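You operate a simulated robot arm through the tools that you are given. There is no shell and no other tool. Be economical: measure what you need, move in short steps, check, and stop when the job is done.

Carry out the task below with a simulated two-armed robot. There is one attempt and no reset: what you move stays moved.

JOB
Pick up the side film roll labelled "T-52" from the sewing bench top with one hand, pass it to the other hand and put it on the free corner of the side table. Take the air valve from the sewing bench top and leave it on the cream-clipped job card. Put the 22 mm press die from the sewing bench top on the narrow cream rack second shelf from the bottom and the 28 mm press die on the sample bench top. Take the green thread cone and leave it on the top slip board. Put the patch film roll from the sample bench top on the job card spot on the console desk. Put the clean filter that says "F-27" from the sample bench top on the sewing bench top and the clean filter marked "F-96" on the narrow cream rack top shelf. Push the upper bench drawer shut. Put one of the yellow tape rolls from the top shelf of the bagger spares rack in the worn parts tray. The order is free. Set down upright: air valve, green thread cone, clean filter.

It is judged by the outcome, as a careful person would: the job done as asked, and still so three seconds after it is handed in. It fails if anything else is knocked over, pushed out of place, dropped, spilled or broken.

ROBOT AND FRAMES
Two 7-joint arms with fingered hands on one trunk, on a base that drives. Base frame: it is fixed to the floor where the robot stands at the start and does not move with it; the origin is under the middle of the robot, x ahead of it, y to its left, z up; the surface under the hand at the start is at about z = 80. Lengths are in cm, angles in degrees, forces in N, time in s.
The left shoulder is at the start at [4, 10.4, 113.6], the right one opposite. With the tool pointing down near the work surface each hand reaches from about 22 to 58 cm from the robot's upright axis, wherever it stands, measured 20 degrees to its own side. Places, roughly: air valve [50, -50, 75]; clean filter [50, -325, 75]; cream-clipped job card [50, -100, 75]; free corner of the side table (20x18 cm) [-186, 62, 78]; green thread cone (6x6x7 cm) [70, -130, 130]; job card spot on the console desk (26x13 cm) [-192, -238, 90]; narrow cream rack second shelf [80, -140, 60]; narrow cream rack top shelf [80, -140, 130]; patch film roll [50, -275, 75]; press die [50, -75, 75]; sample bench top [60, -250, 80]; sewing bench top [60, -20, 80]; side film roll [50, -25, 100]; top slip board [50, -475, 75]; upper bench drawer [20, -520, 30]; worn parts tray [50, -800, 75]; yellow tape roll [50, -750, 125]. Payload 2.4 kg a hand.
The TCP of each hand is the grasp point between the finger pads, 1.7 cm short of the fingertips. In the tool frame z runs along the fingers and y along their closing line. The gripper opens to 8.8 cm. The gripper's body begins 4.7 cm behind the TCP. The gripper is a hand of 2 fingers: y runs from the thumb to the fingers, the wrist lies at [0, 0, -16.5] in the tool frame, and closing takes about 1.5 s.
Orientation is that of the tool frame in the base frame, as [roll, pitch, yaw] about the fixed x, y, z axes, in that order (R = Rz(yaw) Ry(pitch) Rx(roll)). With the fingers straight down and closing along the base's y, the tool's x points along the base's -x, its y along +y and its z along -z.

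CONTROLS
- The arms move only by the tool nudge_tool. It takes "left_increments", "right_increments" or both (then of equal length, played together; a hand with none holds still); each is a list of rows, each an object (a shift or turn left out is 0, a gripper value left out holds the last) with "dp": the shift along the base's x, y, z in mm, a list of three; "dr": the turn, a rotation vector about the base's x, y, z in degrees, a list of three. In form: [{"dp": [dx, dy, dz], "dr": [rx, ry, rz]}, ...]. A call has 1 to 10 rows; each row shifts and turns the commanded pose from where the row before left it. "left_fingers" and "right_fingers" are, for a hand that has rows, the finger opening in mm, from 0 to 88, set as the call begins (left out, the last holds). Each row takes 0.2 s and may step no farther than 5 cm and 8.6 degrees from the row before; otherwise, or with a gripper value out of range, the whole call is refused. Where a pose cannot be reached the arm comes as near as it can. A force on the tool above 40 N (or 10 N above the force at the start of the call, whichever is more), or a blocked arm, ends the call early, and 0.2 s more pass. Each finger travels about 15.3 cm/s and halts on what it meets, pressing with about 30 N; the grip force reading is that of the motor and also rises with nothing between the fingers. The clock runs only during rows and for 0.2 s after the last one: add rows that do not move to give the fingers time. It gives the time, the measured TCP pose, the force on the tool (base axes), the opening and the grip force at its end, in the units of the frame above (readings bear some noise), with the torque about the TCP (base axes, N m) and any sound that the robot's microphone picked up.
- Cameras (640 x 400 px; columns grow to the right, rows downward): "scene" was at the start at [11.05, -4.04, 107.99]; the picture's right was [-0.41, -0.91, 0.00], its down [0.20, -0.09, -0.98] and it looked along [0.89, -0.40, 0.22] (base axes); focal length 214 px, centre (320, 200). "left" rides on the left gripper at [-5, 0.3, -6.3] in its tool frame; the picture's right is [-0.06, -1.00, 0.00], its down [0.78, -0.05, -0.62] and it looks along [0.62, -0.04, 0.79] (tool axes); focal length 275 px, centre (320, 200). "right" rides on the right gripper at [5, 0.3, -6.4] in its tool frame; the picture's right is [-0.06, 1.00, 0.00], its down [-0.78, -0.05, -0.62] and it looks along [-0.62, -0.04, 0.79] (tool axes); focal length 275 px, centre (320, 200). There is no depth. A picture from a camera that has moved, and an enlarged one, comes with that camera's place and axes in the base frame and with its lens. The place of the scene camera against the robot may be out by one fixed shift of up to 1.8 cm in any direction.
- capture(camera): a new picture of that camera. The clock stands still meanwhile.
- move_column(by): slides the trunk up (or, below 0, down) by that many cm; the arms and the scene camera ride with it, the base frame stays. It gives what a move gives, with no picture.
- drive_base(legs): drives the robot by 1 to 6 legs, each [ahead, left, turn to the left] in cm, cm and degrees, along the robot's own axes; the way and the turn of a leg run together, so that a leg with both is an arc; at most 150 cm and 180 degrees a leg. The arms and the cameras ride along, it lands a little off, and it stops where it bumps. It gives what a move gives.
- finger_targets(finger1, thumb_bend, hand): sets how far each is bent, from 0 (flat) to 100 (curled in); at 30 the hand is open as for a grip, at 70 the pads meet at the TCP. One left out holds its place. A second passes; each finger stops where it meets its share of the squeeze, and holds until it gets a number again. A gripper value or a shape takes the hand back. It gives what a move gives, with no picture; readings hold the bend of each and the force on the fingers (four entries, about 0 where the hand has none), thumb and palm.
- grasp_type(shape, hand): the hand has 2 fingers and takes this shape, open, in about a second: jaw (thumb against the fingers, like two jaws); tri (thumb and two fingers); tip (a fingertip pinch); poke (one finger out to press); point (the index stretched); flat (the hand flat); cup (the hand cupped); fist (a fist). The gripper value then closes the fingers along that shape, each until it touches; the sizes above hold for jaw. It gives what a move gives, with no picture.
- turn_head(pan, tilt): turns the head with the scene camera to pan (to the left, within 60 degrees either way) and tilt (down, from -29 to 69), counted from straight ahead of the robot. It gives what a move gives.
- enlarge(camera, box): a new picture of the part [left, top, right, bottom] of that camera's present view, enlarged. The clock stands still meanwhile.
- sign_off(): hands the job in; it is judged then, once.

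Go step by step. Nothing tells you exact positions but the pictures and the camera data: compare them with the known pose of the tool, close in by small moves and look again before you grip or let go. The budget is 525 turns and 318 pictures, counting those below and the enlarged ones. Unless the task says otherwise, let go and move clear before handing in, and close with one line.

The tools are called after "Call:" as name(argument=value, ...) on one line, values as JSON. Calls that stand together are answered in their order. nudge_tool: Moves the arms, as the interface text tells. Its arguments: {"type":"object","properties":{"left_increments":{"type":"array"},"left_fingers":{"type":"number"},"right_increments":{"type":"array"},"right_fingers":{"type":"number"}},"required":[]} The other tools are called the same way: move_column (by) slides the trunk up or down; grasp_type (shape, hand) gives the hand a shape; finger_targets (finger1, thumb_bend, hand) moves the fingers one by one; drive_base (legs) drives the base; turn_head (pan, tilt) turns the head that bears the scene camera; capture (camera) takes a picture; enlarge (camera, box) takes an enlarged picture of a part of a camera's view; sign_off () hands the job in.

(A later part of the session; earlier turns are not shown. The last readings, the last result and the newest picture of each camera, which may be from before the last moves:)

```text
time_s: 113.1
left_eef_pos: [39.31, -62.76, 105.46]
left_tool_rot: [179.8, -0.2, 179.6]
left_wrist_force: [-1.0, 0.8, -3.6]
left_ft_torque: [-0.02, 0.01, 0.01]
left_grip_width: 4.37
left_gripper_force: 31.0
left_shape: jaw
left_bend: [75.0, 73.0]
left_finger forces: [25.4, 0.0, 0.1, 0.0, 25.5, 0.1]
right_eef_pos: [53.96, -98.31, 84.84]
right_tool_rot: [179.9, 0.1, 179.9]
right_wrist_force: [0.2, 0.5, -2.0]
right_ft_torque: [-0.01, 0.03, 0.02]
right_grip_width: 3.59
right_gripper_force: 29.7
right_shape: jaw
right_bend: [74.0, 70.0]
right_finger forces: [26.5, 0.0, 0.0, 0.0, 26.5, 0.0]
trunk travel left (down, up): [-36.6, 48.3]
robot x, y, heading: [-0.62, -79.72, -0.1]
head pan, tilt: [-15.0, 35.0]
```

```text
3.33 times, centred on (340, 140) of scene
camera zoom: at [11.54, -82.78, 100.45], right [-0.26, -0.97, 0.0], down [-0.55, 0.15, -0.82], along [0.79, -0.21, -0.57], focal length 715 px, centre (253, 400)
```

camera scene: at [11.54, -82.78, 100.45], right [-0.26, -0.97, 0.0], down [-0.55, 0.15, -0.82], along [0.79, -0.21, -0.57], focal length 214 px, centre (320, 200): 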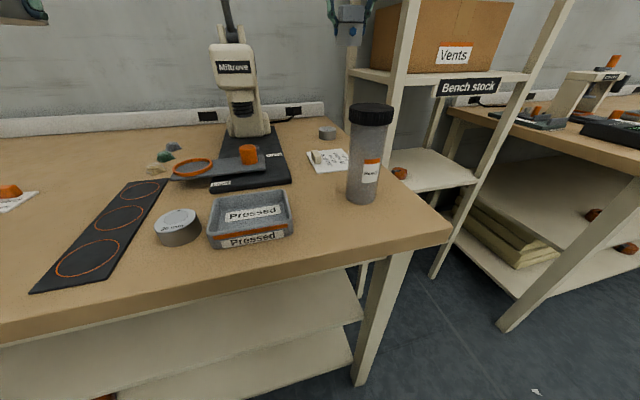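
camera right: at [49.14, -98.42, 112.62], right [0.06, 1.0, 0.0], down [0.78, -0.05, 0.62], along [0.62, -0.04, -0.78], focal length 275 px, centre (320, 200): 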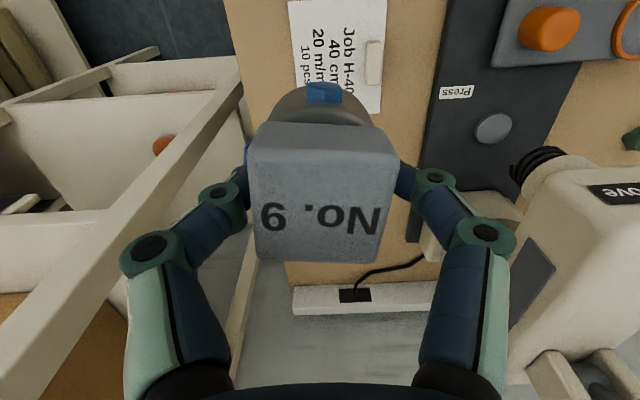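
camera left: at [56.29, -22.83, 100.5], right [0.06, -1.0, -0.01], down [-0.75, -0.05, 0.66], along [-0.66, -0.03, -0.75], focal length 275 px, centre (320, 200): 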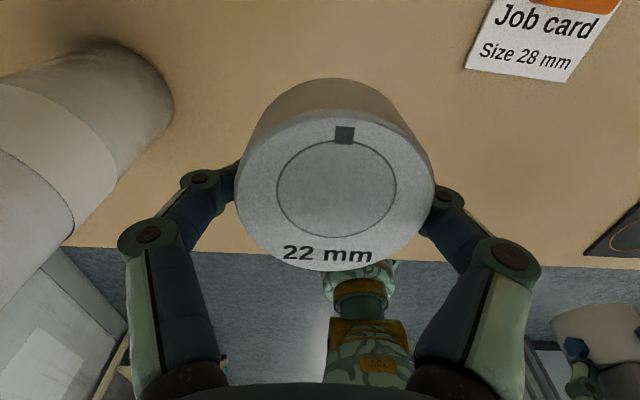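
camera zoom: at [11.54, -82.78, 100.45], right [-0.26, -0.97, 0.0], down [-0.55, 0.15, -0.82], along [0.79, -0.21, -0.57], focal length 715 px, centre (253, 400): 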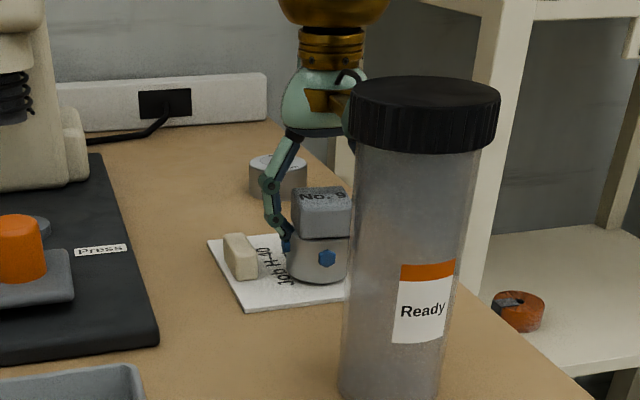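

Call:
nudge_tool(right_increments=[{"dp": [0, 0, -3]}, {"dp": [0, 0, 0]}])

```text
time_s: 113.7
left_eef_pos: [39.39, -62.82, 105.41]
left_tool_rot: [179.8, -0.2, 179.6]
left_wrist_force: [-0.7, -1.1, -3.1]
left_ft_torque: [0.0, 0.03, -0.01]
left_grip_width: 4.4
left_gripper_force: 29.8
left_shape: jaw
left_bend: [75.0, 73.0]
left_finger forces: [25.4, 0.0, 0.0, 0.1, 25.6, 0.1]
right_eef_pos: [53.96, -98.2, 84.65]
right_tool_rot: [180.0, 0.1, 179.9]
right_wrist_force: [1.2, -0.3, -2.1]
right_ft_torque: [-0.02, 0.02, -0.02]
right_grip_width: 3.58
right_gripper_force: 29.9
right_shape: jaw
right_bend: [74.0, 70.0]
right_finger forces: [26.4, 0.1, 0.1, 0.1, 26.4, 0.0]
trunk travel left (down, up): [-36.6, 48.3]
robot x, y, heading: [-0.42, -79.75, -0.3]
head pan, tilt: [-15.0, 35.0]
```

Call:
nudge_tool(right_increments=[{"dp": [0, 0, -2]}, {"dp": [0, 0, -2]}, {"dp": [0, 0, 0]}])

```text
time_s: 114.5
left_eef_pos: [39.35, -62.63, 105.33]
left_tool_rot: [179.8, -0.1, 179.6]
left_wrist_force: [0.2, 0.6, -3.1]
left_ft_torque: [0.02, 0.0, 0.03]
left_grip_width: 4.41
left_gripper_force: 30.1
left_shape: jaw
left_bend: [75.0, 73.0]
left_finger forces: [25.5, 0.0, 0.0, 0.1, 25.5, 0.0]
right_eef_pos: [53.84, -98.2, 84.36]
right_tool_rot: [-180.0, 0.1, 179.9]
right_wrist_force: [3.0, 0.1, 4.1]
right_ft_torque: [0.01, -0.01, -0.01]
right_grip_width: 3.57
right_gripper_force: 29.8
right_shape: jaw
right_bend: [74.0, 70.0]
right_finger forces: [27.1, 0.1, 0.1, 0.0, 27.9, 0.1]
trunk travel left (down, up): [-36.6, 48.3]
robot x, y, heading: [-0.42, -79.56, -0.1]
head pan, tilt: [-15.0, 35.0]
```

It touches the card. Open moderately and rise.

Call:
nudge_tool(right_increments=[{"dp": [0, 0, 0]}, {"dp": [0, 0, 0]}, {"dp": [0, 0, 0]}, {"dp": [0, 0, 0]}], right_fingers=60)

Call:
nudge_tool(right_increments=[{"dp": [0, 0, 15]}, {"dp": [0, 0, 35]}, {"dp": [0, 0, 45]}, {"dp": [0, 0, 45]}, {"dp": [0, 0, 45]}])

Call:
capture(camera="right")

Call:
capture(camera="scene")

```text
time_s: 115.5
left_eef_pos: [39.3, -62.8, 105.33]
left_tool_rot: [179.8, 0.0, 179.5]
left_wrist_force: [-0.9, 0.3, -3.8]
left_ft_torque: [-0.02, 0.0, 0.0]
left_grip_width: 4.43
left_gripper_force: 30.2
left_shape: jaw
left_bend: [75.0, 73.0]
left_finger forces: [25.5, 0.1, 0.0, 0.0, 25.5, 0.0]
right_eef_pos: [53.88, -98.22, 84.16]
right_tool_rot: [179.9, 0.1, 179.8]
right_wrist_force: [0.2, -0.3, 0.7]
right_ft_torque: [-0.03, 0.02, -0.03]
right_grip_width: 5.96
right_gripper_force: 0.1
right_shape: jaw
right_bend: [69.0, 66.0]
right_finger forces: [0.1, 0.0, 0.0, 0.1, 0.0, 0.0]
trunk travel left (down, up): [-36.6, 48.3]
robot x, y, heading: [-0.92, -79.95, 0.1]
head pan, tilt: [-15.0, 35.0]
```

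```text
time_s: 116.7
left_eef_pos: [39.36, -62.76, 105.3]
left_tool_rot: [179.7, -0.1, 179.5]
left_wrist_force: [-0.4, 0.1, -2.9]
left_ft_torque: [-0.02, 0.01, -0.02]
left_grip_width: 4.41
left_gripper_force: 30.0
left_shape: jaw
left_bend: [75.0, 73.0]
left_finger forces: [25.6, 0.0, 0.0, 0.0, 25.5, 0.0]
right_eef_pos: [53.9, -98.27, 102.54]
right_tool_rot: [179.8, 0.1, 179.8]
right_wrist_force: [0.4, -0.2, 0.1]
right_ft_torque: [-0.01, -0.02, -0.01]
right_grip_width: 6.02
right_gripper_force: 0.0
right_shape: jaw
right_bend: [69.0, 66.0]
right_finger forces: [0.1, 0.1, 0.0, 0.0, 0.0, 0.0]
trunk travel left (down, up): [-36.6, 48.3]
robot x, y, heading: [-0.2, -79.95, -0.1]
head pan, tilt: [-15.0, 35.0]
```

```text
238 pictures are left
camera right: at [48.94, -97.81, 108.89], right [0.07, 1.0, 0.0], down [0.78, -0.05, 0.62], along [0.62, -0.04, -0.78], focal length 275 px, centre (320, 200)
```

right: 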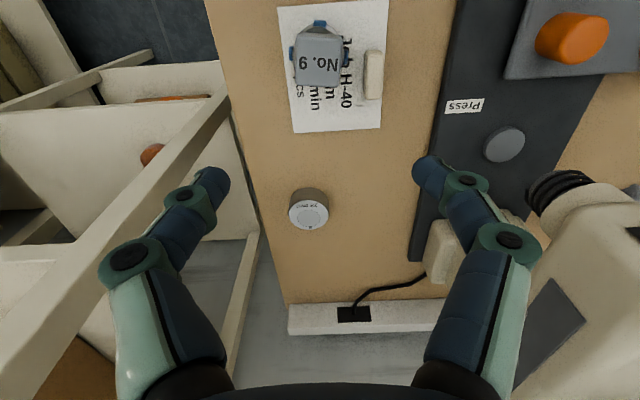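

```text
237 pictures are left
camera scene: at [11.53, -82.76, 100.46], right [-0.26, -0.97, 0.0], down [-0.55, 0.15, -0.82], along [0.79, -0.21, -0.57], focal length 214 px, centre (320, 200)
```

scene: 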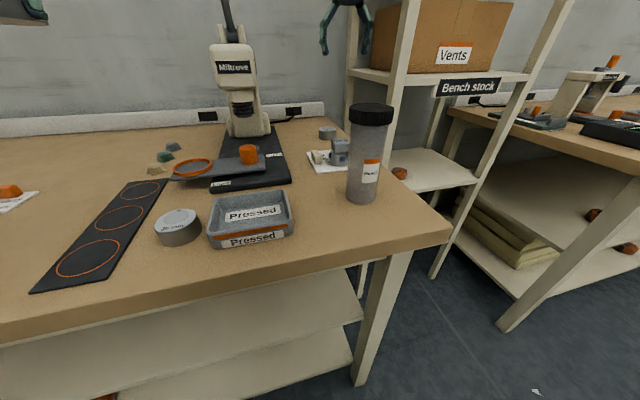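

Valve stands on the card. Let me verify the 28 mm label on the rear die.

Call:
enlarge(camera="right", box=[268, 170, 348, 250])

```text
5.00 times, centred on (308, 210) of right
camera zoom: at [48.94, -97.81, 108.89], right [0.07, 1.0, 0.0], down [0.78, -0.05, 0.62], along [0.62, -0.04, -0.78], focal length 1376 px, centre (380, 150)
```

zoom: 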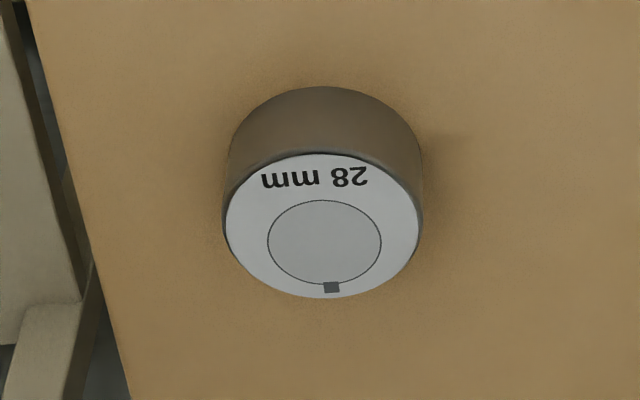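

To reach the rear die I must get closer to the bench; check base clearance with the left hand's camera and a steep head view.

Call:
turn_head(pan=0, tilt=69)

Call:
capture(camera="left")

Call:
capture(camera="scene")

```text
time_s: 117.7
left_eef_pos: [39.35, -62.6, 105.32]
left_tool_rot: [179.9, -0.1, 179.6]
left_wrist_force: [0.7, -0.9, -2.5]
left_ft_torque: [0.03, 0.0, -0.01]
left_grip_width: 4.4
left_gripper_force: 30.2
left_shape: jaw
left_bend: [75.0, 73.0]
left_finger forces: [25.5, 0.1, 0.0, 0.1, 25.5, 0.1]
right_eef_pos: [53.81, -98.16, 102.46]
right_tool_rot: [179.9, 0.1, 179.7]
right_wrist_force: [-0.3, 0.1, -0.2]
right_ft_torque: [0.04, -0.01, 0.01]
right_grip_width: 5.96
right_gripper_force: 0.1
right_shape: jaw
right_bend: [69.0, 66.0]
right_finger forces: [0.0, 0.1, 0.2, 0.1, 0.0, 0.0]
trunk travel left (down, up): [-36.6, 48.3]
robot x, y, heading: [-0.34, -79.91, 0.2]
head pan, tilt: [0.0, 68.8]
```

```text
235 pictures are left
camera left: at [44.28, -62.49, 111.6], right [0.06, -1.0, 0.0], down [-0.78, -0.05, 0.62], along [-0.62, -0.03, -0.78], focal length 275 px, centre (320, 200)
```

left: 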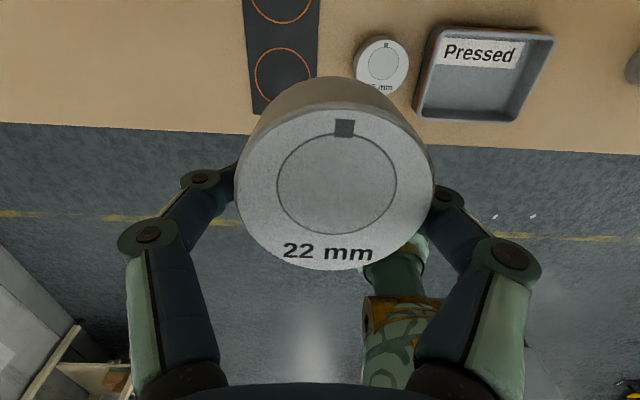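

```text
234 pictures are left
camera scene: at [8.63, -80.49, 96.09], right [0.0, -1.0, 0.0], down [-0.93, 0.0, -0.36], along [0.36, 0.0, -0.93], focal length 214 px, centre (320, 200)
```

scene: 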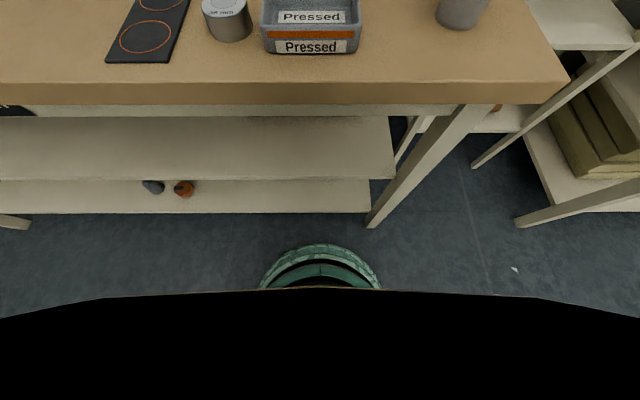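

The base has ~12 cm free. But for the far die, the left hand (camera on top when tilted) suits better, so first I deliver the 22 mm die to the rack with the left hand. Retract the right hand, back up and look at the rack.

Call:
nudge_tool(right_increments=[{"dp": [-45, 0, 10]}, {"dp": [-45, 0, 10]}, {"dp": [-45, 0, 0]}, {"dp": [-45, 0, 0]}])

Call:
drive_base(legs=[[-30, 0, 0], [0, -60, 0]])

Call:
turn_head(pan=0, tilt=10)

Call:
capture(camera="scene")

```text
time_s: 118.7
left_eef_pos: [39.38, -62.78, 105.39]
left_tool_rot: [179.8, -0.2, 179.6]
left_wrist_force: [0.2, -0.2, -3.3]
left_ft_torque: [-0.02, 0.02, 0.04]
left_grip_width: 4.43
left_gripper_force: 30.1
left_shape: jaw
left_bend: [75.0, 73.0]
left_finger forces: [25.4, 0.0, 0.0, 0.0, 25.4, 0.1]
right_eef_pos: [35.7, -98.18, 104.81]
right_tool_rot: [179.8, -0.1, 179.7]
right_wrist_force: [0.4, 0.1, 0.3]
right_ft_torque: [-0.01, 0.01, -0.01]
right_grip_width: 5.98
right_gripper_force: 0.1
right_shape: jaw
right_bend: [68.0, 66.0]
right_finger forces: [0.1, 0.1, 0.0, 0.1, 0.0, 0.0]
trunk travel left (down, up): [-36.6, 48.3]
robot x, y, heading: [-0.85, -79.79, 0.1]
head pan, tilt: [0.0, 68.8]
```

```text
time_s: 123.7
left_eef_pos: [9.74, -122.34, 105.42]
left_tool_rot: [179.8, -0.2, 179.1]
left_wrist_force: [0.4, 0.2, -4.4]
left_ft_torque: [0.01, 0.05, -0.03]
left_grip_width: 4.41
left_gripper_force: 29.7
left_shape: jaw
left_bend: [75.0, 73.0]
left_finger forces: [25.3, 0.0, 0.1, 0.0, 25.4, 0.1]
right_eef_pos: [5.83, -157.66, 104.76]
right_tool_rot: [179.9, 0.0, 179.3]
right_wrist_force: [0.1, -1.0, 0.0]
right_ft_torque: [-0.01, -0.01, 0.0]
right_grip_width: 6.02
right_gripper_force: 0.0
right_shape: jaw
right_bend: [68.0, 66.0]
right_finger forces: [0.0, 0.0, 0.0, 0.0, 0.0, 0.0]
trunk travel left (down, up): [-36.6, 48.3]
robot x, y, heading: [-29.86, -138.51, -0.6]
head pan, tilt: [0.0, 68.8]
```

```text
time_s: 124.9
left_eef_pos: [9.58, -122.24, 105.33]
left_tool_rot: [179.8, -0.2, 179.2]
left_wrist_force: [-0.3, 0.2, -3.8]
left_ft_torque: [0.0, 0.02, 0.0]
left_grip_width: 4.41
left_gripper_force: 30.1
left_shape: jaw
left_bend: [75.0, 73.0]
left_finger forces: [25.2, 0.1, 0.1, 0.1, 25.4, 0.0]
right_eef_pos: [5.9, -157.62, 104.63]
right_tool_rot: [179.9, 0.1, 179.3]
right_wrist_force: [0.6, -0.5, 0.1]
right_ft_torque: [0.02, -0.01, 0.02]
right_grip_width: 6.01
right_gripper_force: 0.0
right_shape: jaw
right_bend: [68.0, 66.0]
right_finger forces: [0.0, 0.0, 0.0, 0.1, 0.0, 0.1]
trunk travel left (down, up): [-36.6, 48.3]
robot x, y, heading: [-29.93, -138.75, -0.6]
head pan, tilt: [0.0, 10.0]
```

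```text
233 pictures are left
camera scene: at [-17.46, -139.73, 104.46], right [-0.01, -1.0, 0.0], down [-0.17, 0.0, -0.98], along [0.98, -0.01, -0.17], focal length 214 px, centre (320, 200)
```

scene: 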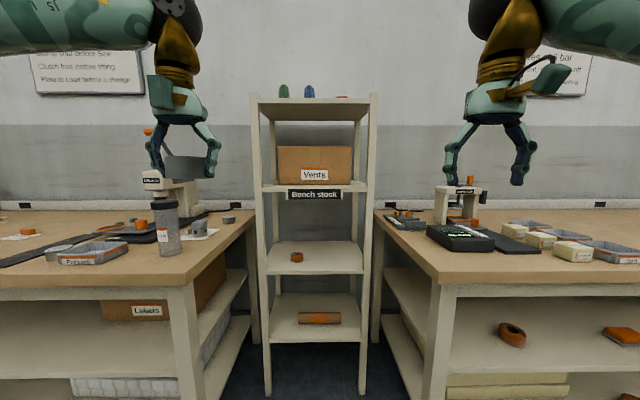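

The rack is between the two benches: second shelf surface at z ≈ 61, front edge x ≈ 65, opening to z ≈ 92. I'll lower the trunk, stretch the left arm forward low, and then drive in.

Call:
move_column(by=-22)

Call:
nudge_tool(left_increments=[{"dp": [30, -30, -20]}, {"dp": [30, -30, -20]}, {"dp": [30, -30, -20]}, {"dp": [30, -30, -20]}, {"dp": [30, -30, -20]}, {"dp": [0, -20, -30]}, {"dp": [0, 0, -40]}], right_increments=[{"dp": [10, -10, 35]}, {"dp": [10, 0, 35]}, {"dp": [10, 0, 35]}, {"dp": [10, 0, 35]}, {"dp": [10, 0, 0]}, {"dp": [0, 0, 0]}, {"dp": [0, 0, 0]}])

Call:
capture(camera="scene")

```text
time_s: 127.3
left_eef_pos: [9.59, -122.22, 83.39]
left_tool_rot: [179.7, -0.1, 179.1]
left_wrist_force: [-0.7, 0.6, -3.3]
left_ft_torque: [0.0, -0.02, -0.01]
left_grip_width: 4.38
left_gripper_force: 30.1
left_shape: jaw
left_bend: [75.0, 73.0]
left_finger forces: [25.4, 0.0, 0.0, 0.1, 25.3, 0.0]
right_eef_pos: [5.79, -157.66, 82.8]
right_tool_rot: [-180.0, 0.1, 179.3]
right_wrist_force: [-0.4, 0.6, -0.7]
right_ft_torque: [0.03, 0.03, 0.01]
right_grip_width: 5.98
right_gripper_force: 0.0
right_shape: jaw
right_bend: [68.0, 66.0]
right_finger forces: [0.1, 0.0, 0.0, 0.0, 0.0, 0.0]
trunk travel left (down, up): [-14.6, 70.3]
robot x, y, heading: [-30.35, -138.98, -0.8]
head pan, tilt: [0.0, 10.0]
```

```text
time_s: 128.9
left_eef_pos: [24.46, -139.37, 66.16]
left_tool_rot: [179.8, -0.1, 179.1]
left_wrist_force: [0.1, 0.1, -3.0]
left_ft_torque: [-0.03, -0.02, 0.04]
left_grip_width: 4.41
left_gripper_force: 30.1
left_shape: jaw
left_bend: [75.0, 73.0]
left_finger forces: [24.8, 0.0, 0.0, 0.0, 24.7, 0.0]
right_eef_pos: [10.97, -158.71, 96.85]
right_tool_rot: [179.9, 0.1, 179.4]
right_wrist_force: [0.2, -0.6, -0.8]
right_ft_torque: [-0.01, 0.01, -0.01]
right_grip_width: 5.98
right_gripper_force: 0.1
right_shape: jaw
right_bend: [68.0, 66.0]
right_finger forces: [0.1, 0.0, 0.0, 0.0, 0.1, 0.1]
trunk travel left (down, up): [-14.6, 70.3]
robot x, y, heading: [-30.28, -138.84, -0.6]
head pan, tilt: [0.0, 10.0]
```

```text
232 pictures are left
camera scene: at [-16.56, -139.76, 82.53], right [-0.01, -1.0, 0.0], down [-0.17, 0.0, -0.98], along [0.98, -0.01, -0.17], focal length 214 px, centre (320, 200)
```

scene: 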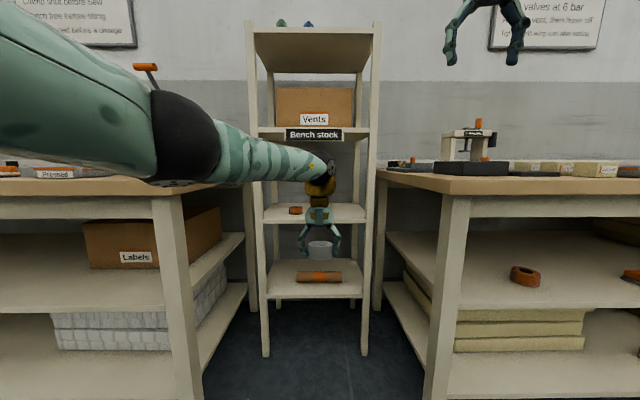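

Arm is stretched low between the benches. Drive in 40 cm.

Call:
drive_base(legs=[[40, 0, 0.6]])

Call:
capture(camera="scene")

Call:
capture(camera="left")

```text
time_s: 131.4
left_eef_pos: [66.3, -139.12, 66.35]
left_tool_rot: [179.8, -0.1, 179.6]
left_wrist_force: [0.1, 0.3, -3.8]
left_ft_torque: [0.02, 0.02, 0.02]
left_grip_width: 4.41
left_gripper_force: 29.6
left_shape: jaw
left_bend: [75.0, 73.0]
left_finger forces: [24.9, 0.0, 0.0, 0.1, 24.8, 0.0]
right_eef_pos: [52.86, -158.83, 96.93]
right_tool_rot: [179.9, 0.1, 179.6]
right_wrist_force: [0.0, -0.2, 0.2]
right_ft_torque: [-0.01, 0.0, -0.03]
right_grip_width: 5.99
right_gripper_force: 0.0
right_shape: jaw
right_bend: [68.0, 66.0]
right_finger forces: [0.1, 0.0, 0.0, 0.1, 0.0, 0.1]
trunk travel left (down, up): [-14.6, 70.3]
robot x, y, heading: [11.41, -138.91, -0.0]
head pan, tilt: [0.0, 10.0]
```

```text
231 pictures are left
camera scene: at [25.21, -139.96, 82.53], right [0.0, -1.0, 0.0], down [-0.17, 0.0, -0.98], along [0.98, 0.0, -0.17], focal length 214 px, centre (320, 200)
```

scene: 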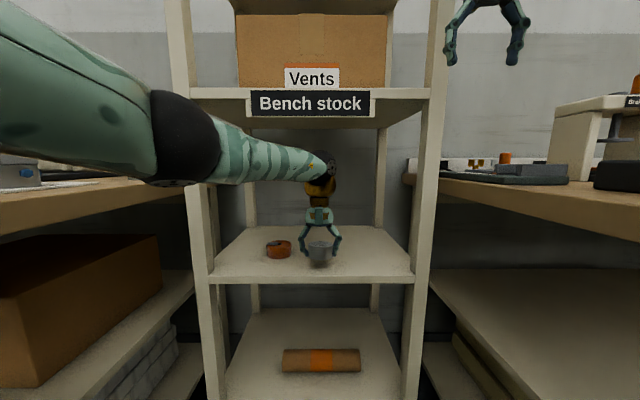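

```text
230 pictures are left
camera left: at [71.25, -138.96, 72.55], right [0.05, -1.0, 0.0], down [-0.78, -0.04, 0.62], along [-0.62, -0.03, -0.78], focal length 275 px, centre (320, 200)
```

left: 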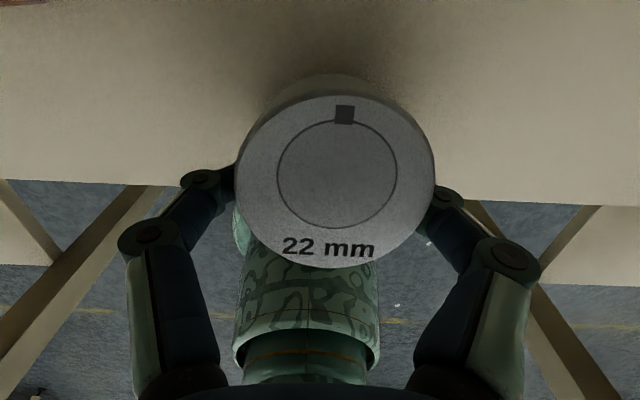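

Shelf front edge is at x≈63. I'll shift the hand 4 cm right (away from the tape on the shelf) and drive 5 cm further in.

Call:
nudge_tool(left_increments=[{"dp": [0, -20, 0]}, {"dp": [0, -20, 0]}])

Call:
drive_base(legs=[[5, 0, 0]])

Call:
capture(camera="left")

Call:
enlarge(camera="scene", box=[200, 140, 440, 290])

```text
time_s: 132.0
left_eef_pos: [66.45, -143.2, 66.23]
left_tool_rot: [179.8, -0.1, 179.4]
left_wrist_force: [-0.9, 0.0, -2.6]
left_ft_torque: [0.02, 0.02, 0.02]
left_grip_width: 4.37
left_gripper_force: 30.1
left_shape: jaw
left_bend: [75.0, 73.0]
left_finger forces: [24.8, 0.0, 0.1, 0.1, 24.7, 0.0]
right_eef_pos: [52.89, -158.72, 96.85]
right_tool_rot: [179.9, 0.1, 179.7]
right_wrist_force: [-0.2, 0.2, 0.0]
right_ft_torque: [0.02, 0.0, -0.01]
right_grip_width: 5.99
right_gripper_force: 0.2
right_shape: jaw
right_bend: [68.0, 66.0]
right_finger forces: [0.0, 0.0, 0.1, 0.0, 0.1, 0.0]
trunk travel left (down, up): [-14.6, 70.3]
robot x, y, heading: [11.38, -139.24, -0.3]
head pan, tilt: [0.0, 10.0]
```

```text
time_s: 133.0
left_eef_pos: [71.56, -143.11, 66.26]
left_tool_rot: [179.8, -0.1, 179.6]
left_wrist_force: [0.4, -0.6, -3.1]
left_ft_torque: [0.03, 0.03, -0.02]
left_grip_width: 4.39
left_gripper_force: 30.1
left_shape: jaw
left_bend: [75.0, 73.0]
left_finger forces: [24.8, 0.0, 0.0, 0.0, 24.9, 0.0]
right_eef_pos: [58.03, -158.86, 96.93]
right_tool_rot: [179.8, 0.1, 179.8]
right_wrist_force: [-0.4, -0.5, 0.7]
right_ft_torque: [-0.02, 0.0, 0.0]
right_grip_width: 5.99
right_gripper_force: 0.1
right_shape: jaw
right_bend: [68.0, 66.0]
right_finger forces: [0.0, 0.0, 0.0, 0.0, 0.1, 0.0]
trunk travel left (down, up): [-14.6, 70.3]
robot x, y, heading: [16.88, -139.15, -0.1]
head pan, tilt: [0.0, 10.0]
```

```text
229 pictures are left
camera left: at [76.51, -142.85, 72.53], right [0.05, -1.0, 0.0], down [-0.78, -0.05, 0.62], along [-0.62, -0.03, -0.78], focal length 275 px, centre (320, 200)
```

left: 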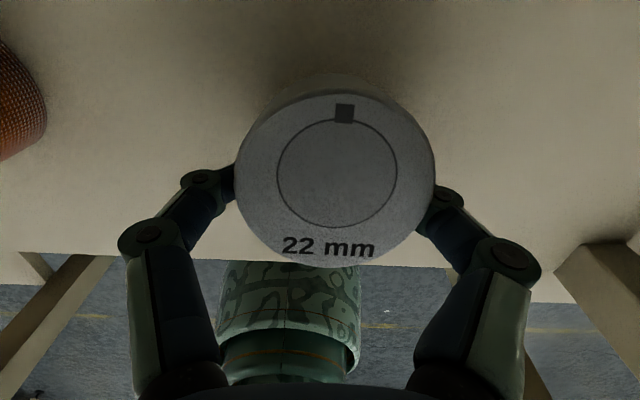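

```text
2.67 times, centred on (320, 215) of scene
camera zoom: at [30.33, -139.96, 82.53], right [0.0, -1.0, 0.0], down [-0.17, 0.0, -0.98], along [0.98, 0.0, -0.17], focal length 572 px, centre (320, 160)
```

zoom: 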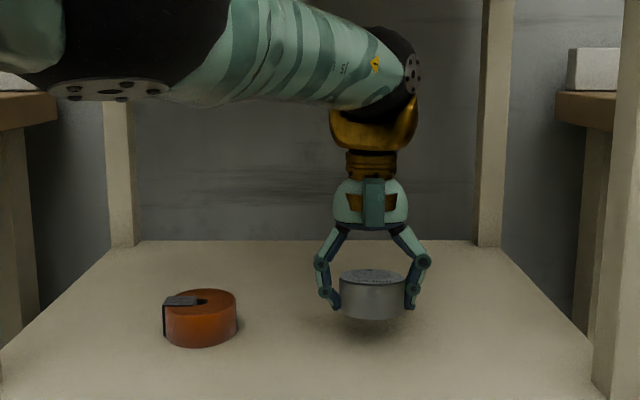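

Good place. Lower towards the shelf.

Call:
nudge_tool(left_increments=[{"dp": [0, 0, -10]}, {"dp": [0, 0, -6]}, {"dp": [0, 0, -4]}, {"dp": [0, 0, 0]}])

Call:
nudge_tool(left_increments=[{"dp": [0, 0, -3]}, {"dp": [0, 0, -3]}, {"dp": [0, 0, 0]}])

Call:
enlarge(camera="scene", box=[200, 140, 440, 290])

```text
time_s: 134.0
left_eef_pos: [71.28, -142.88, 64.28]
left_tool_rot: [179.8, 0.0, 179.6]
left_wrist_force: [0.0, -0.2, -2.8]
left_ft_torque: [-0.01, 0.03, 0.0]
left_grip_width: 4.41
left_gripper_force: 29.6
left_shape: jaw
left_bend: [75.0, 73.0]
left_finger forces: [24.8, 0.1, 0.0, 0.1, 24.7, 0.1]
left hand out of reach, approached as far as the arm can: row 2
right_eef_pos: [58.09, -158.73, 96.91]
right_tool_rot: [179.9, 0.1, 179.8]
right_wrist_force: [0.0, -0.8, -0.4]
right_ft_torque: [0.04, 0.0, 0.02]
right_grip_width: 6.0
right_gripper_force: 0.0
right_shape: jaw
right_bend: [68.0, 66.0]
right_finger forces: [0.1, 0.1, 0.1, 0.0, 0.0, 0.0]
trunk travel left (down, up): [-14.6, 70.3]
robot x, y, heading: [16.83, -139.12, -0.0]
head pan, tilt: [0.0, 10.0]
```

```text
time_s: 134.8
left_eef_pos: [71.12, -142.85, 63.73]
left_tool_rot: [179.7, -0.1, 179.6]
left_wrist_force: [0.1, 0.0, 0.3]
left_ft_torque: [-0.08, 0.0, 0.01]
left_grip_width: 4.36
left_gripper_force: 29.9
left_shape: jaw
left_bend: [75.0, 73.0]
left_finger forces: [25.7, 0.0, 0.1, 0.0, 25.9, 0.0]
right_eef_pos: [57.95, -158.69, 96.96]
right_tool_rot: [179.8, 0.1, 179.7]
right_wrist_force: [-0.1, -0.1, -0.4]
right_ft_torque: [-0.01, -0.03, 0.03]
right_grip_width: 6.0
right_gripper_force: 0.0
right_shape: jaw
right_bend: [68.0, 66.0]
right_finger forces: [0.1, 0.0, 0.1, 0.1, 0.1, 0.1]
trunk travel left (down, up): [-14.6, 70.3]
robot x, y, heading: [16.16, -139.31, -0.4]
head pan, tilt: [0.0, 10.0]
```

```text
2.67 times, centred on (320, 215) of scene
camera zoom: at [30.32, -139.96, 82.54], right [0.0, -1.0, 0.0], down [-0.17, 0.0, -0.98], along [0.98, 0.0, -0.17], focal length 572 px, centre (320, 160)
```

zoom: 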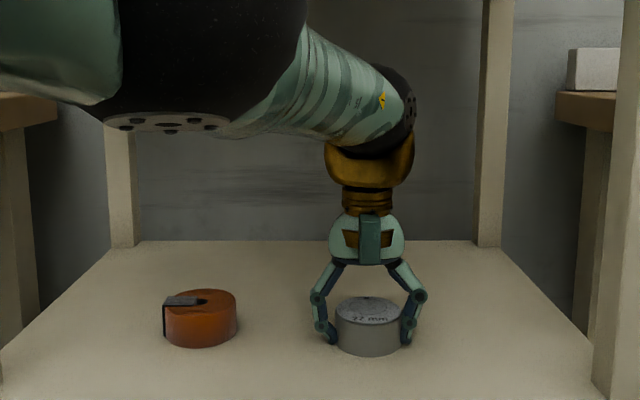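

Contact felt. Release and rise.

Call:
nudge_tool(left_increments=[{"dp": [0, 0, 0]}, {"dp": [0, 0, 0]}, {"dp": [0, 0, 0]}, {"dp": [0, 0, 0]}, {"dp": [0, 0, 15]}, {"dp": [0, 0, 15]}, {"dp": [0, 0, 0]}], left_fingers=80)

Call:
enlarge(camera="scene", box=[200, 140, 440, 290])

```text
time_s: 136.4
left_eef_pos: [71.57, -142.98, 66.1]
left_tool_rot: [179.8, 0.0, 179.4]
left_wrist_force: [0.0, 0.5, 0.5]
left_ft_torque: [0.0, 0.02, 0.01]
left_grip_width: 7.98
left_gripper_force: 0.1
left_shape: jaw
left_bend: [47.0, 42.0]
left_finger forces: [0.0, 0.0, 0.0, 0.0, 0.0, 0.0]
left hand out of reach, approached as far as the arm can: row 6
right_eef_pos: [58.1, -158.67, 96.86]
right_tool_rot: [179.8, 0.2, 179.9]
right_wrist_force: [-1.0, 0.0, 1.0]
right_ft_torque: [-0.03, -0.02, 0.0]
right_grip_width: 5.98
right_gripper_force: 0.1
right_shape: jaw
right_bend: [68.0, 66.0]
right_finger forces: [0.1, 0.1, 0.0, 0.0, 0.1, 0.0]
trunk travel left (down, up): [-14.6, 70.3]
robot x, y, heading: [16.52, -139.36, -0.1]
head pan, tilt: [0.0, 10.0]
```

```text
2.67 times, centred on (320, 215) of scene
camera zoom: at [30.32, -139.96, 82.53], right [0.0, -1.0, 0.0], down [-0.17, 0.0, -0.98], along [0.98, 0.0, -0.17], focal length 572 px, centre (320, 160)
```

zoom: 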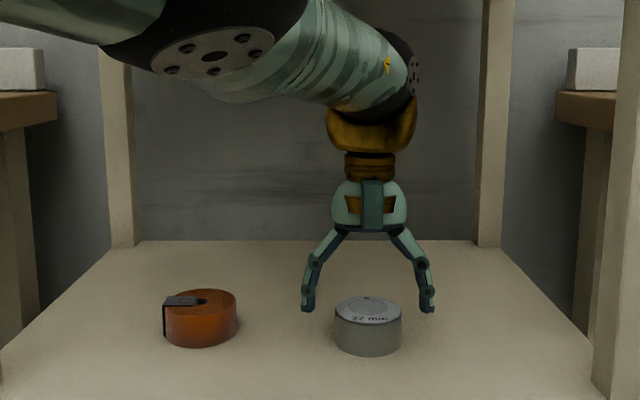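

The 22 mm die is on the second shelf. Back out, raise the trunk, and return to the sewing bench for the 28 mm die.

Call:
drive_base(legs=[[-42, 0, 0]])

Call:
move_column(by=22)

Call:
nudge_tool(left_increments=[{"dp": [-20, 30, 30], "dr": [0, -8, 0]}, {"dp": [-20, 20, 30], "dr": [0, -8, 0]}, {"dp": [-20, 20, 0], "dr": [0, -8, 0]}, {"dp": [-10, 20, 0], "dr": [0, -8, 0]}, {"dp": [-10, 20, 0], "dr": [0, -8, 0]}, {"dp": [0, 20, 0], "dr": [0, -8, 0]}, {"dp": [0, 20, 0], "dr": [0, -7, 0]}], right_increments=[{"dp": [-10, -20, 0]}, {"dp": [-20, -20, 0]}, {"dp": [-20, 0, 0]}, {"dp": [0, 0, 0]}, {"dp": [0, 0, 0]}, {"dp": [0, 0, 0]}, {"dp": [0, 0, 0]}])

Call:
turn_head(pan=10, tilt=20)

Call:
capture(camera="scene")

```text
time_s: 139.0
left_eef_pos: [28.3, -142.93, 66.08]
left_tool_rot: [179.9, -0.1, 179.3]
left_wrist_force: [0.0, 1.1, -0.3]
left_ft_torque: [-0.01, -0.01, 0.02]
left_grip_width: 8.0
left_gripper_force: 0.1
left_shape: jaw
left_bend: [47.0, 42.0]
left_finger forces: [0.1, 0.0, 0.0, 0.0, 0.1, 0.0]
right_eef_pos: [14.95, -158.74, 96.88]
right_tool_rot: [180.0, 0.1, 179.8]
right_wrist_force: [0.5, 0.7, 0.0]
right_ft_torque: [-0.01, 0.01, 0.01]
right_grip_width: 5.99
right_gripper_force: 0.0
right_shape: jaw
right_bend: [68.0, 66.0]
right_finger forces: [0.0, 0.0, 0.0, 0.0, 0.1, 0.0]
trunk travel left (down, up): [-14.6, 70.3]
robot x, y, heading: [-26.58, -138.86, -0.1]
head pan, tilt: [0.0, 10.0]
```

```text
time_s: 141.3
left_eef_pos: [27.96, -142.87, 95.37]
left_tool_rot: [179.8, 8.2, 179.4]
left_wrist_force: [0.1, -0.5, -0.3]
left_ft_torque: [0.01, -0.04, -0.01]
left_grip_width: 7.99
left_gripper_force: 0.0
left_shape: jaw
left_bend: [47.0, 42.0]
left_finger forces: [0.0, 0.1, 0.1, 0.0, 0.0, 0.0]
right_eef_pos: [14.94, -158.72, 118.94]
right_tool_rot: [179.9, 0.1, 179.7]
right_wrist_force: [0.3, -0.4, 0.5]
right_ft_torque: [0.0, -0.01, 0.0]
right_grip_width: 6.0
right_gripper_force: 0.0
right_shape: jaw
right_bend: [68.0, 66.0]
right_finger forces: [0.0, 0.0, 0.1, 0.0, 0.0, 0.1]
trunk travel left (down, up): [-36.6, 48.3]
robot x, y, heading: [-26.51, -138.89, -0.1]
head pan, tilt: [0.0, 10.0]
```

```text
time_s: 142.9
left_eef_pos: [19.88, -128.03, 101.41]
left_tool_rot: [178.7, 63.3, 178.6]
left_wrist_force: [0.1, 0.5, 0.6]
left_ft_torque: [-0.02, 0.04, -0.02]
left_grip_width: 8.0
left_gripper_force: 0.0
left_shape: jaw
left_bend: [47.0, 42.0]
left_finger forces: [0.0, 0.0, 0.1, 0.1, 0.0, 0.0]
right_eef_pos: [9.78, -162.41, 118.95]
right_tool_rot: [-180.0, 0.1, 179.8]
right_wrist_force: [-0.5, -0.4, 1.2]
right_ft_torque: [0.01, 0.03, 0.0]
right_grip_width: 5.99
right_gripper_force: 0.1
right_shape: jaw
right_bend: [68.0, 66.0]
right_finger forces: [0.0, 0.0, 0.0, 0.0, 0.0, 0.0]
trunk travel left (down, up): [-36.6, 48.3]
robot x, y, heading: [-26.07, -139.25, -0.2]
head pan, tilt: [0.0, 10.0]
```

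```text
time_s: 143.7
left_eef_pos: [20.0, -127.88, 101.32]
left_tool_rot: [178.7, 63.2, 178.6]
left_wrist_force: [-0.2, -0.4, 0.4]
left_ft_torque: [0.02, 0.01, 0.03]
left_grip_width: 7.98
left_gripper_force: 0.1
left_shape: jaw
left_bend: [47.0, 42.0]
left_finger forces: [0.0, 0.0, 0.0, 0.0, 0.0, 0.1]
right_eef_pos: [9.87, -162.54, 118.79]
right_tool_rot: [179.9, 0.0, 179.8]
right_wrist_force: [-0.1, 1.3, -0.9]
right_ft_torque: [0.0, 0.01, 0.03]
right_grip_width: 5.99
right_gripper_force: 0.1
right_shape: jaw
right_bend: [68.0, 66.0]
right_finger forces: [0.0, 0.0, 0.1, 0.1, 0.1, 0.0]
trunk travel left (down, up): [-36.6, 48.3]
robot x, y, heading: [-26.65, -139.17, -0.2]
head pan, tilt: [10.0, 20.0]
```

```text
225 pictures are left
camera scene: at [-13.79, -138.23, 102.85], right [0.17, -0.99, 0.0], down [-0.34, -0.06, -0.94], along [0.93, 0.16, -0.34], focal length 214 px, centre (320, 200)
```

scene: 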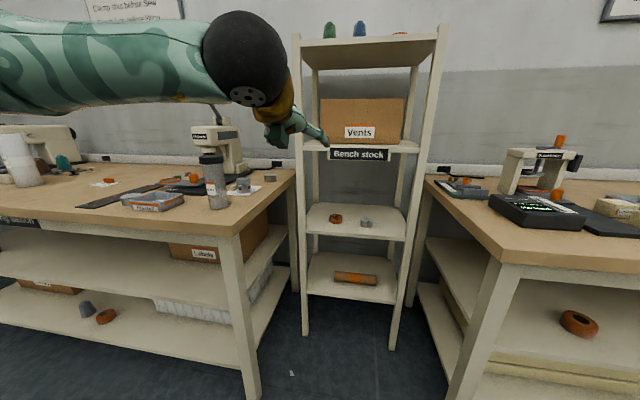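

Now yaw the left hand about 24° to the right and shift it, tuck the right hand aside.

Call:
nudge_tool(left_increments=[{"dp": [0, -30, 10], "dr": [0, 0, -8]}, {"dp": [0, -30, 10], "dr": [0, 0, -8]}, {"dp": [0, -30, 10], "dr": [0, 0, -8]}, {"dp": [0, -20, 0]}], right_increments=[{"dp": [-15, -30, 0]}, {"dp": [-15, -30, 0]}, {"dp": [0, -30, 0]}, {"dp": [0, 0, 0]}])

Call:
drive_base(legs=[[0, 55, 0.2]])

Call:
capture(camera="scene")

Call:
capture(camera="left")

```text
time_s: 144.7
left_eef_pos: [20.08, -138.96, 104.45]
left_tool_rot: [178.5, 63.3, 154.4]
left_wrist_force: [0.5, -0.2, -0.5]
left_ft_torque: [0.04, 0.03, 0.03]
left_grip_width: 8.0
left_gripper_force: 0.1
left_shape: jaw
left_bend: [47.0, 42.0]
left_finger forces: [0.0, 0.1, 0.0, 0.1, 0.0, 0.0]
right_eef_pos: [6.83, -171.34, 118.86]
right_tool_rot: [179.9, 0.0, 179.8]
right_wrist_force: [0.2, 0.1, 0.7]
right_ft_torque: [0.0, 0.02, 0.02]
right_grip_width: 6.0
right_gripper_force: 0.1
right_shape: jaw
right_bend: [68.0, 66.0]
right_finger forces: [0.0, 0.0, 0.0, 0.0, 0.1, 0.0]
trunk travel left (down, up): [-36.6, 48.3]
robot x, y, heading: [-26.82, -138.86, -0.4]
head pan, tilt: [10.0, 20.0]
```

```text
time_s: 147.8
left_eef_pos: [20.52, -83.72, 104.5]
left_tool_rot: [178.6, 63.2, 154.1]
left_wrist_force: [-0.5, 0.7, 0.2]
left_ft_torque: [0.02, 0.01, 0.01]
left_grip_width: 7.97
left_gripper_force: 0.2
left_shape: jaw
left_bend: [47.0, 42.0]
left_finger forces: [0.0, 0.0, 0.0, 0.0, 0.1, 0.1]
right_eef_pos: [6.86, -116.1, 118.86]
right_tool_rot: [179.9, 0.1, 179.1]
right_wrist_force: [0.1, 0.8, 0.0]
right_ft_torque: [0.01, 0.0, 0.0]
right_grip_width: 5.99
right_gripper_force: 0.1
right_shape: jaw
right_bend: [68.0, 66.0]
right_finger forces: [0.1, 0.0, 0.0, 0.1, 0.0, 0.0]
trunk travel left (down, up): [-36.6, 48.3]
robot x, y, heading: [-25.61, -83.43, -0.8]
head pan, tilt: [10.0, 20.0]
```

```text
224 pictures are left
camera scene: at [-13.31, -82.71, 102.84], right [0.16, -0.99, 0.0], down [-0.34, -0.05, -0.94], along [0.93, 0.15, -0.34], focal length 214 px, centre (320, 200)
```

scene: 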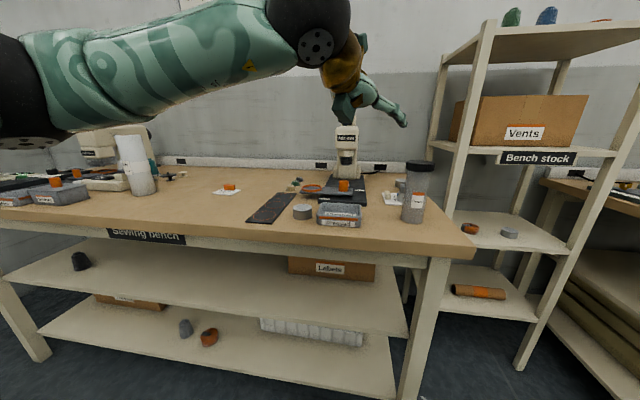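

```text
223 pictures are left
camera left: at [17.5, -82.16, 111.66], right [-0.39, -0.92, 0.04], down [-0.84, 0.34, -0.42], along [0.37, -0.2, -0.91], focal length 275 px, centre (320, 200)
```

left: 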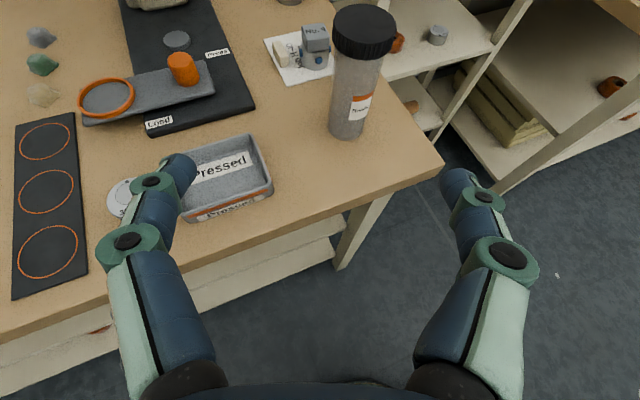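

Shift the left hand 10 cm to the right to keep clear of the press, then drive forward.

Call:
nudge_tool(left_increments=[{"dp": [10, -40, 0]}, {"dp": [10, -40, 0]}, {"dp": [10, -30, 0]}, {"dp": [0, 0, 0]}], right_increments=[{"dp": [0, -40, 0]}, {"dp": [0, -40, 0]}, {"dp": [0, 0, 0]}, {"dp": [0, 0, 0]}])

Call:
drive_base(legs=[[33, 0, 0.8]])

Call:
turn_head(pan=-20, tilt=20)

Call:
capture(camera="scene")

Call:
capture(camera="left")

```text
time_s: 148.8
left_eef_pos: [23.54, -94.66, 104.28]
left_tool_rot: [178.7, 63.3, 153.9]
left_wrist_force: [-0.2, -0.4, -0.1]
left_ft_torque: [-0.01, 0.02, -0.02]
left_grip_width: 8.0
left_gripper_force: 0.1
left_shape: jaw
left_bend: [47.0, 42.0]
left_finger forces: [0.2, 0.0, 0.0, 0.0, 0.0, 0.1]
right_eef_pos: [7.13, -123.93, 118.76]
right_tool_rot: [179.9, 0.0, 179.2]
right_wrist_force: [0.5, -0.1, 0.8]
right_ft_torque: [-0.02, 0.02, 0.02]
right_grip_width: 5.97
right_gripper_force: 0.0
right_shape: jaw
right_bend: [68.0, 66.0]
right_finger forces: [0.0, 0.0, 0.0, 0.0, 0.0, 0.1]
trunk travel left (down, up): [-36.6, 48.3]
robot x, y, heading: [-25.99, -83.47, -1.0]
head pan, tilt: [10.0, 20.0]
```

```text
time_s: 151.0
left_eef_pos: [56.97, -93.9, 104.3]
left_tool_rot: [178.5, 63.2, 155.1]
left_wrist_force: [0.4, -0.7, 0.5]
left_ft_torque: [0.03, 0.0, -0.02]
left_grip_width: 7.99
left_gripper_force: 0.0
left_shape: jaw
left_bend: [47.0, 42.0]
left_finger forces: [0.0, 0.1, 0.0, 0.0, 0.1, 0.1]
right_eef_pos: [41.13, -123.52, 118.67]
right_tool_rot: [179.8, 0.0, 180.0]
right_wrist_force: [-0.3, 0.4, 0.0]
right_ft_torque: [0.01, 0.01, -0.01]
right_grip_width: 5.97
right_gripper_force: 0.0
right_shape: jaw
right_bend: [68.0, 66.0]
right_finger forces: [0.1, 0.1, 0.0, 0.1, 0.0, 0.0]
trunk travel left (down, up): [-36.6, 48.3]
robot x, y, heading: [7.34, -83.18, 0.1]
head pan, tilt: [10.0, 20.0]
```

```text
time_s: 152.0
left_eef_pos: [57.07, -93.89, 104.26]
left_tool_rot: [178.7, 63.2, 155.0]
left_wrist_force: [-0.1, -0.6, 0.1]
left_ft_torque: [-0.01, -0.04, 0.02]
left_grip_width: 7.98
left_gripper_force: 0.0
left_shape: jaw
left_bend: [47.0, 42.0]
left_finger forces: [0.0, 0.0, 0.0, 0.0, 0.0, 0.0]
right_eef_pos: [41.03, -123.44, 118.64]
right_tool_rot: [180.0, 0.1, -179.9]
right_wrist_force: [0.3, 0.5, 0.7]
right_ft_torque: [-0.04, 0.01, 0.01]
right_grip_width: 5.97
right_gripper_force: 0.0
right_shape: jaw
right_bend: [68.0, 66.0]
right_finger forces: [0.1, 0.0, 0.0, 0.0, 0.0, 0.0]
trunk travel left (down, up): [-36.6, 48.3]
robot x, y, heading: [7.36, -83.88, 0.2]
head pan, tilt: [-20.0, 20.0]
```

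```text
222 pictures are left
camera scene: at [19.58, -87.47, 102.84], right [-0.34, -0.94, 0.0], down [-0.32, 0.12, -0.94], along [0.88, -0.32, -0.34], focal length 214 px, centre (320, 200)
```

scene: 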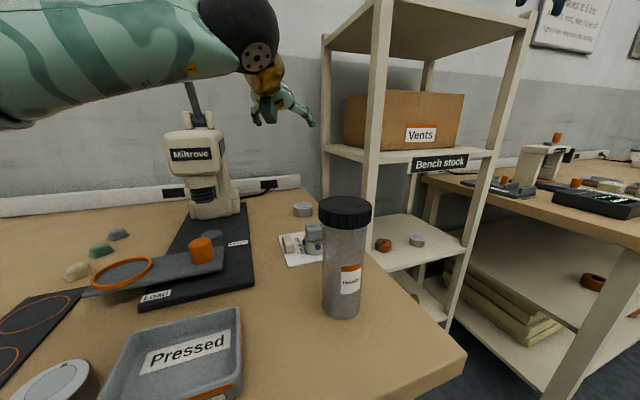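

```text
221 pictures are left
camera left: at [53.89, -92.29, 111.6], right [-0.38, -0.92, 0.04], down [-0.85, 0.33, -0.42], along [0.38, -0.2, -0.91], focal length 275 px, centre (320, 200)
```

left: 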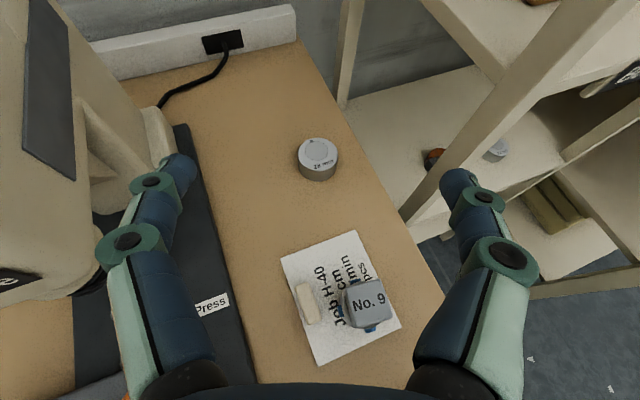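

The 28 mm die is at about [73, -101.3]. I edge 2 cm closer, lower the trunk 12 cm and refine the tilt/yaw.

Call:
drive_base(legs=[[2, 0, 0]])

Call:
move_column(by=-12)

Call:
nudge_tool(left_increments=[{"dp": [20, -5, 0], "dr": [0, 0, -8]}, {"dp": [20, -10, 0], "dr": [2.8, 4.1, 0]}, {"dp": [20, -10, 0]}, {"dp": [0, 0, 0]}])

Call:
capture(camera="left")

Call:
capture(camera="scene")

```text
time_s: 152.8
left_eef_pos: [59.03, -93.87, 104.4]
left_tool_rot: [178.4, 63.2, 155.0]
left_wrist_force: [0.0, -0.1, 0.1]
left_ft_torque: [0.0, -0.02, 0.02]
left_grip_width: 8.01
left_gripper_force: 0.1
left_shape: jaw
left_bend: [47.0, 42.0]
left_finger forces: [0.0, 0.0, 0.0, 0.0, 0.0, 0.0]
right_eef_pos: [43.22, -123.6, 118.72]
right_tool_rot: [179.9, 0.1, -179.8]
right_wrist_force: [0.2, 0.0, -0.4]
right_ft_torque: [0.03, -0.01, 0.01]
right_grip_width: 6.0
right_gripper_force: 0.1
right_shape: jaw
right_bend: [68.0, 66.0]
right_finger forces: [0.1, 0.1, 0.0, 0.0, 0.0, 0.1]
trunk travel left (down, up): [-36.6, 48.3]
robot x, y, heading: [9.25, -83.43, 0.3]
head pan, tilt: [-20.0, 20.0]
```

```text
time_s: 154.3
left_eef_pos: [59.01, -93.8, 92.43]
left_tool_rot: [178.6, 63.4, 155.1]
left_wrist_force: [0.8, 0.3, 0.2]
left_ft_torque: [0.01, 0.02, 0.03]
left_grip_width: 8.01
left_gripper_force: 0.0
left_shape: jaw
left_bend: [47.0, 42.0]
left_finger forces: [0.1, 0.0, 0.0, 0.0, 0.0, 0.0]
right_eef_pos: [43.15, -123.45, 106.66]
right_tool_rot: [179.9, 0.2, -179.8]
right_wrist_force: [0.3, 0.0, -0.7]
right_ft_torque: [-0.01, -0.01, 0.0]
right_grip_width: 6.0
right_gripper_force: 0.1
right_shape: jaw
right_bend: [68.0, 66.0]
right_finger forces: [0.1, 0.0, 0.0, 0.1, 0.1, 0.0]
trunk travel left (down, up): [-24.6, 60.3]
robot x, y, heading: [9.28, -83.43, 0.3]
head pan, tilt: [-20.0, 20.0]
```

```text
time_s: 155.3
left_eef_pos: [64.95, -96.35, 92.35]
left_tool_rot: [178.4, 58.2, 146.6]
left_wrist_force: [0.5, 0.2, 0.8]
left_ft_torque: [-0.01, 0.01, 0.02]
left_grip_width: 8.01
left_gripper_force: 0.1
left_shape: jaw
left_bend: [47.0, 42.0]
left_finger forces: [0.0, 0.1, 0.0, 0.0, 0.0, 0.0]
right_eef_pos: [43.09, -123.41, 106.75]
right_tool_rot: [179.9, 0.0, -179.8]
right_wrist_force: [-0.3, -0.4, -0.6]
right_ft_torque: [-0.03, -0.01, 0.01]
right_grip_width: 5.99
right_gripper_force: 0.0
right_shape: jaw
right_bend: [68.0, 66.0]
right_finger forces: [0.1, 0.0, 0.1, 0.1, 0.0, 0.1]
trunk travel left (down, up): [-24.6, 60.3]
robot x, y, heading: [9.24, -83.89, 0.1]
head pan, tilt: [-20.0, 20.0]
```

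```text
220 pictures are left
camera left: at [62.62, -94.69, 99.91], right [-0.5, -0.87, 0.04], down [-0.82, 0.46, -0.34], along [0.28, -0.2, -0.94], focal length 275 px, centre (320, 200)
```

left: 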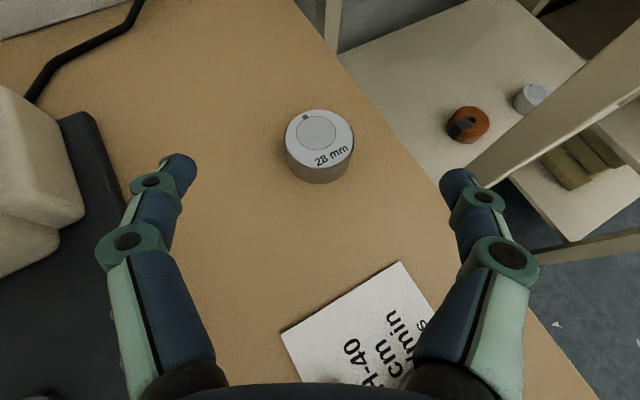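

```text
219 pictures are left
camera scene: at [22.01, -87.46, 90.81], right [-0.34, -0.94, 0.0], down [-0.32, 0.12, -0.94], along [0.88, -0.32, -0.34], focal length 214 px, centre (320, 200)
```

scene: 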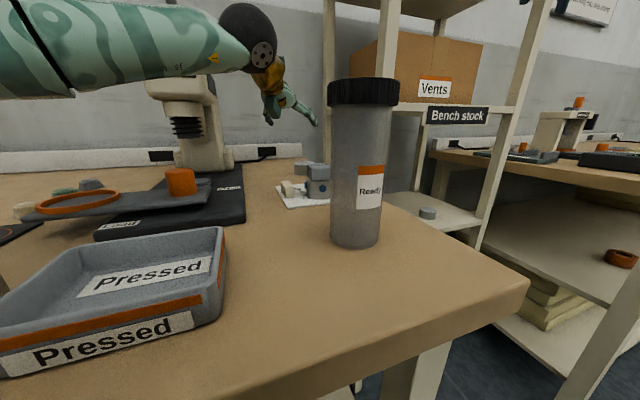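

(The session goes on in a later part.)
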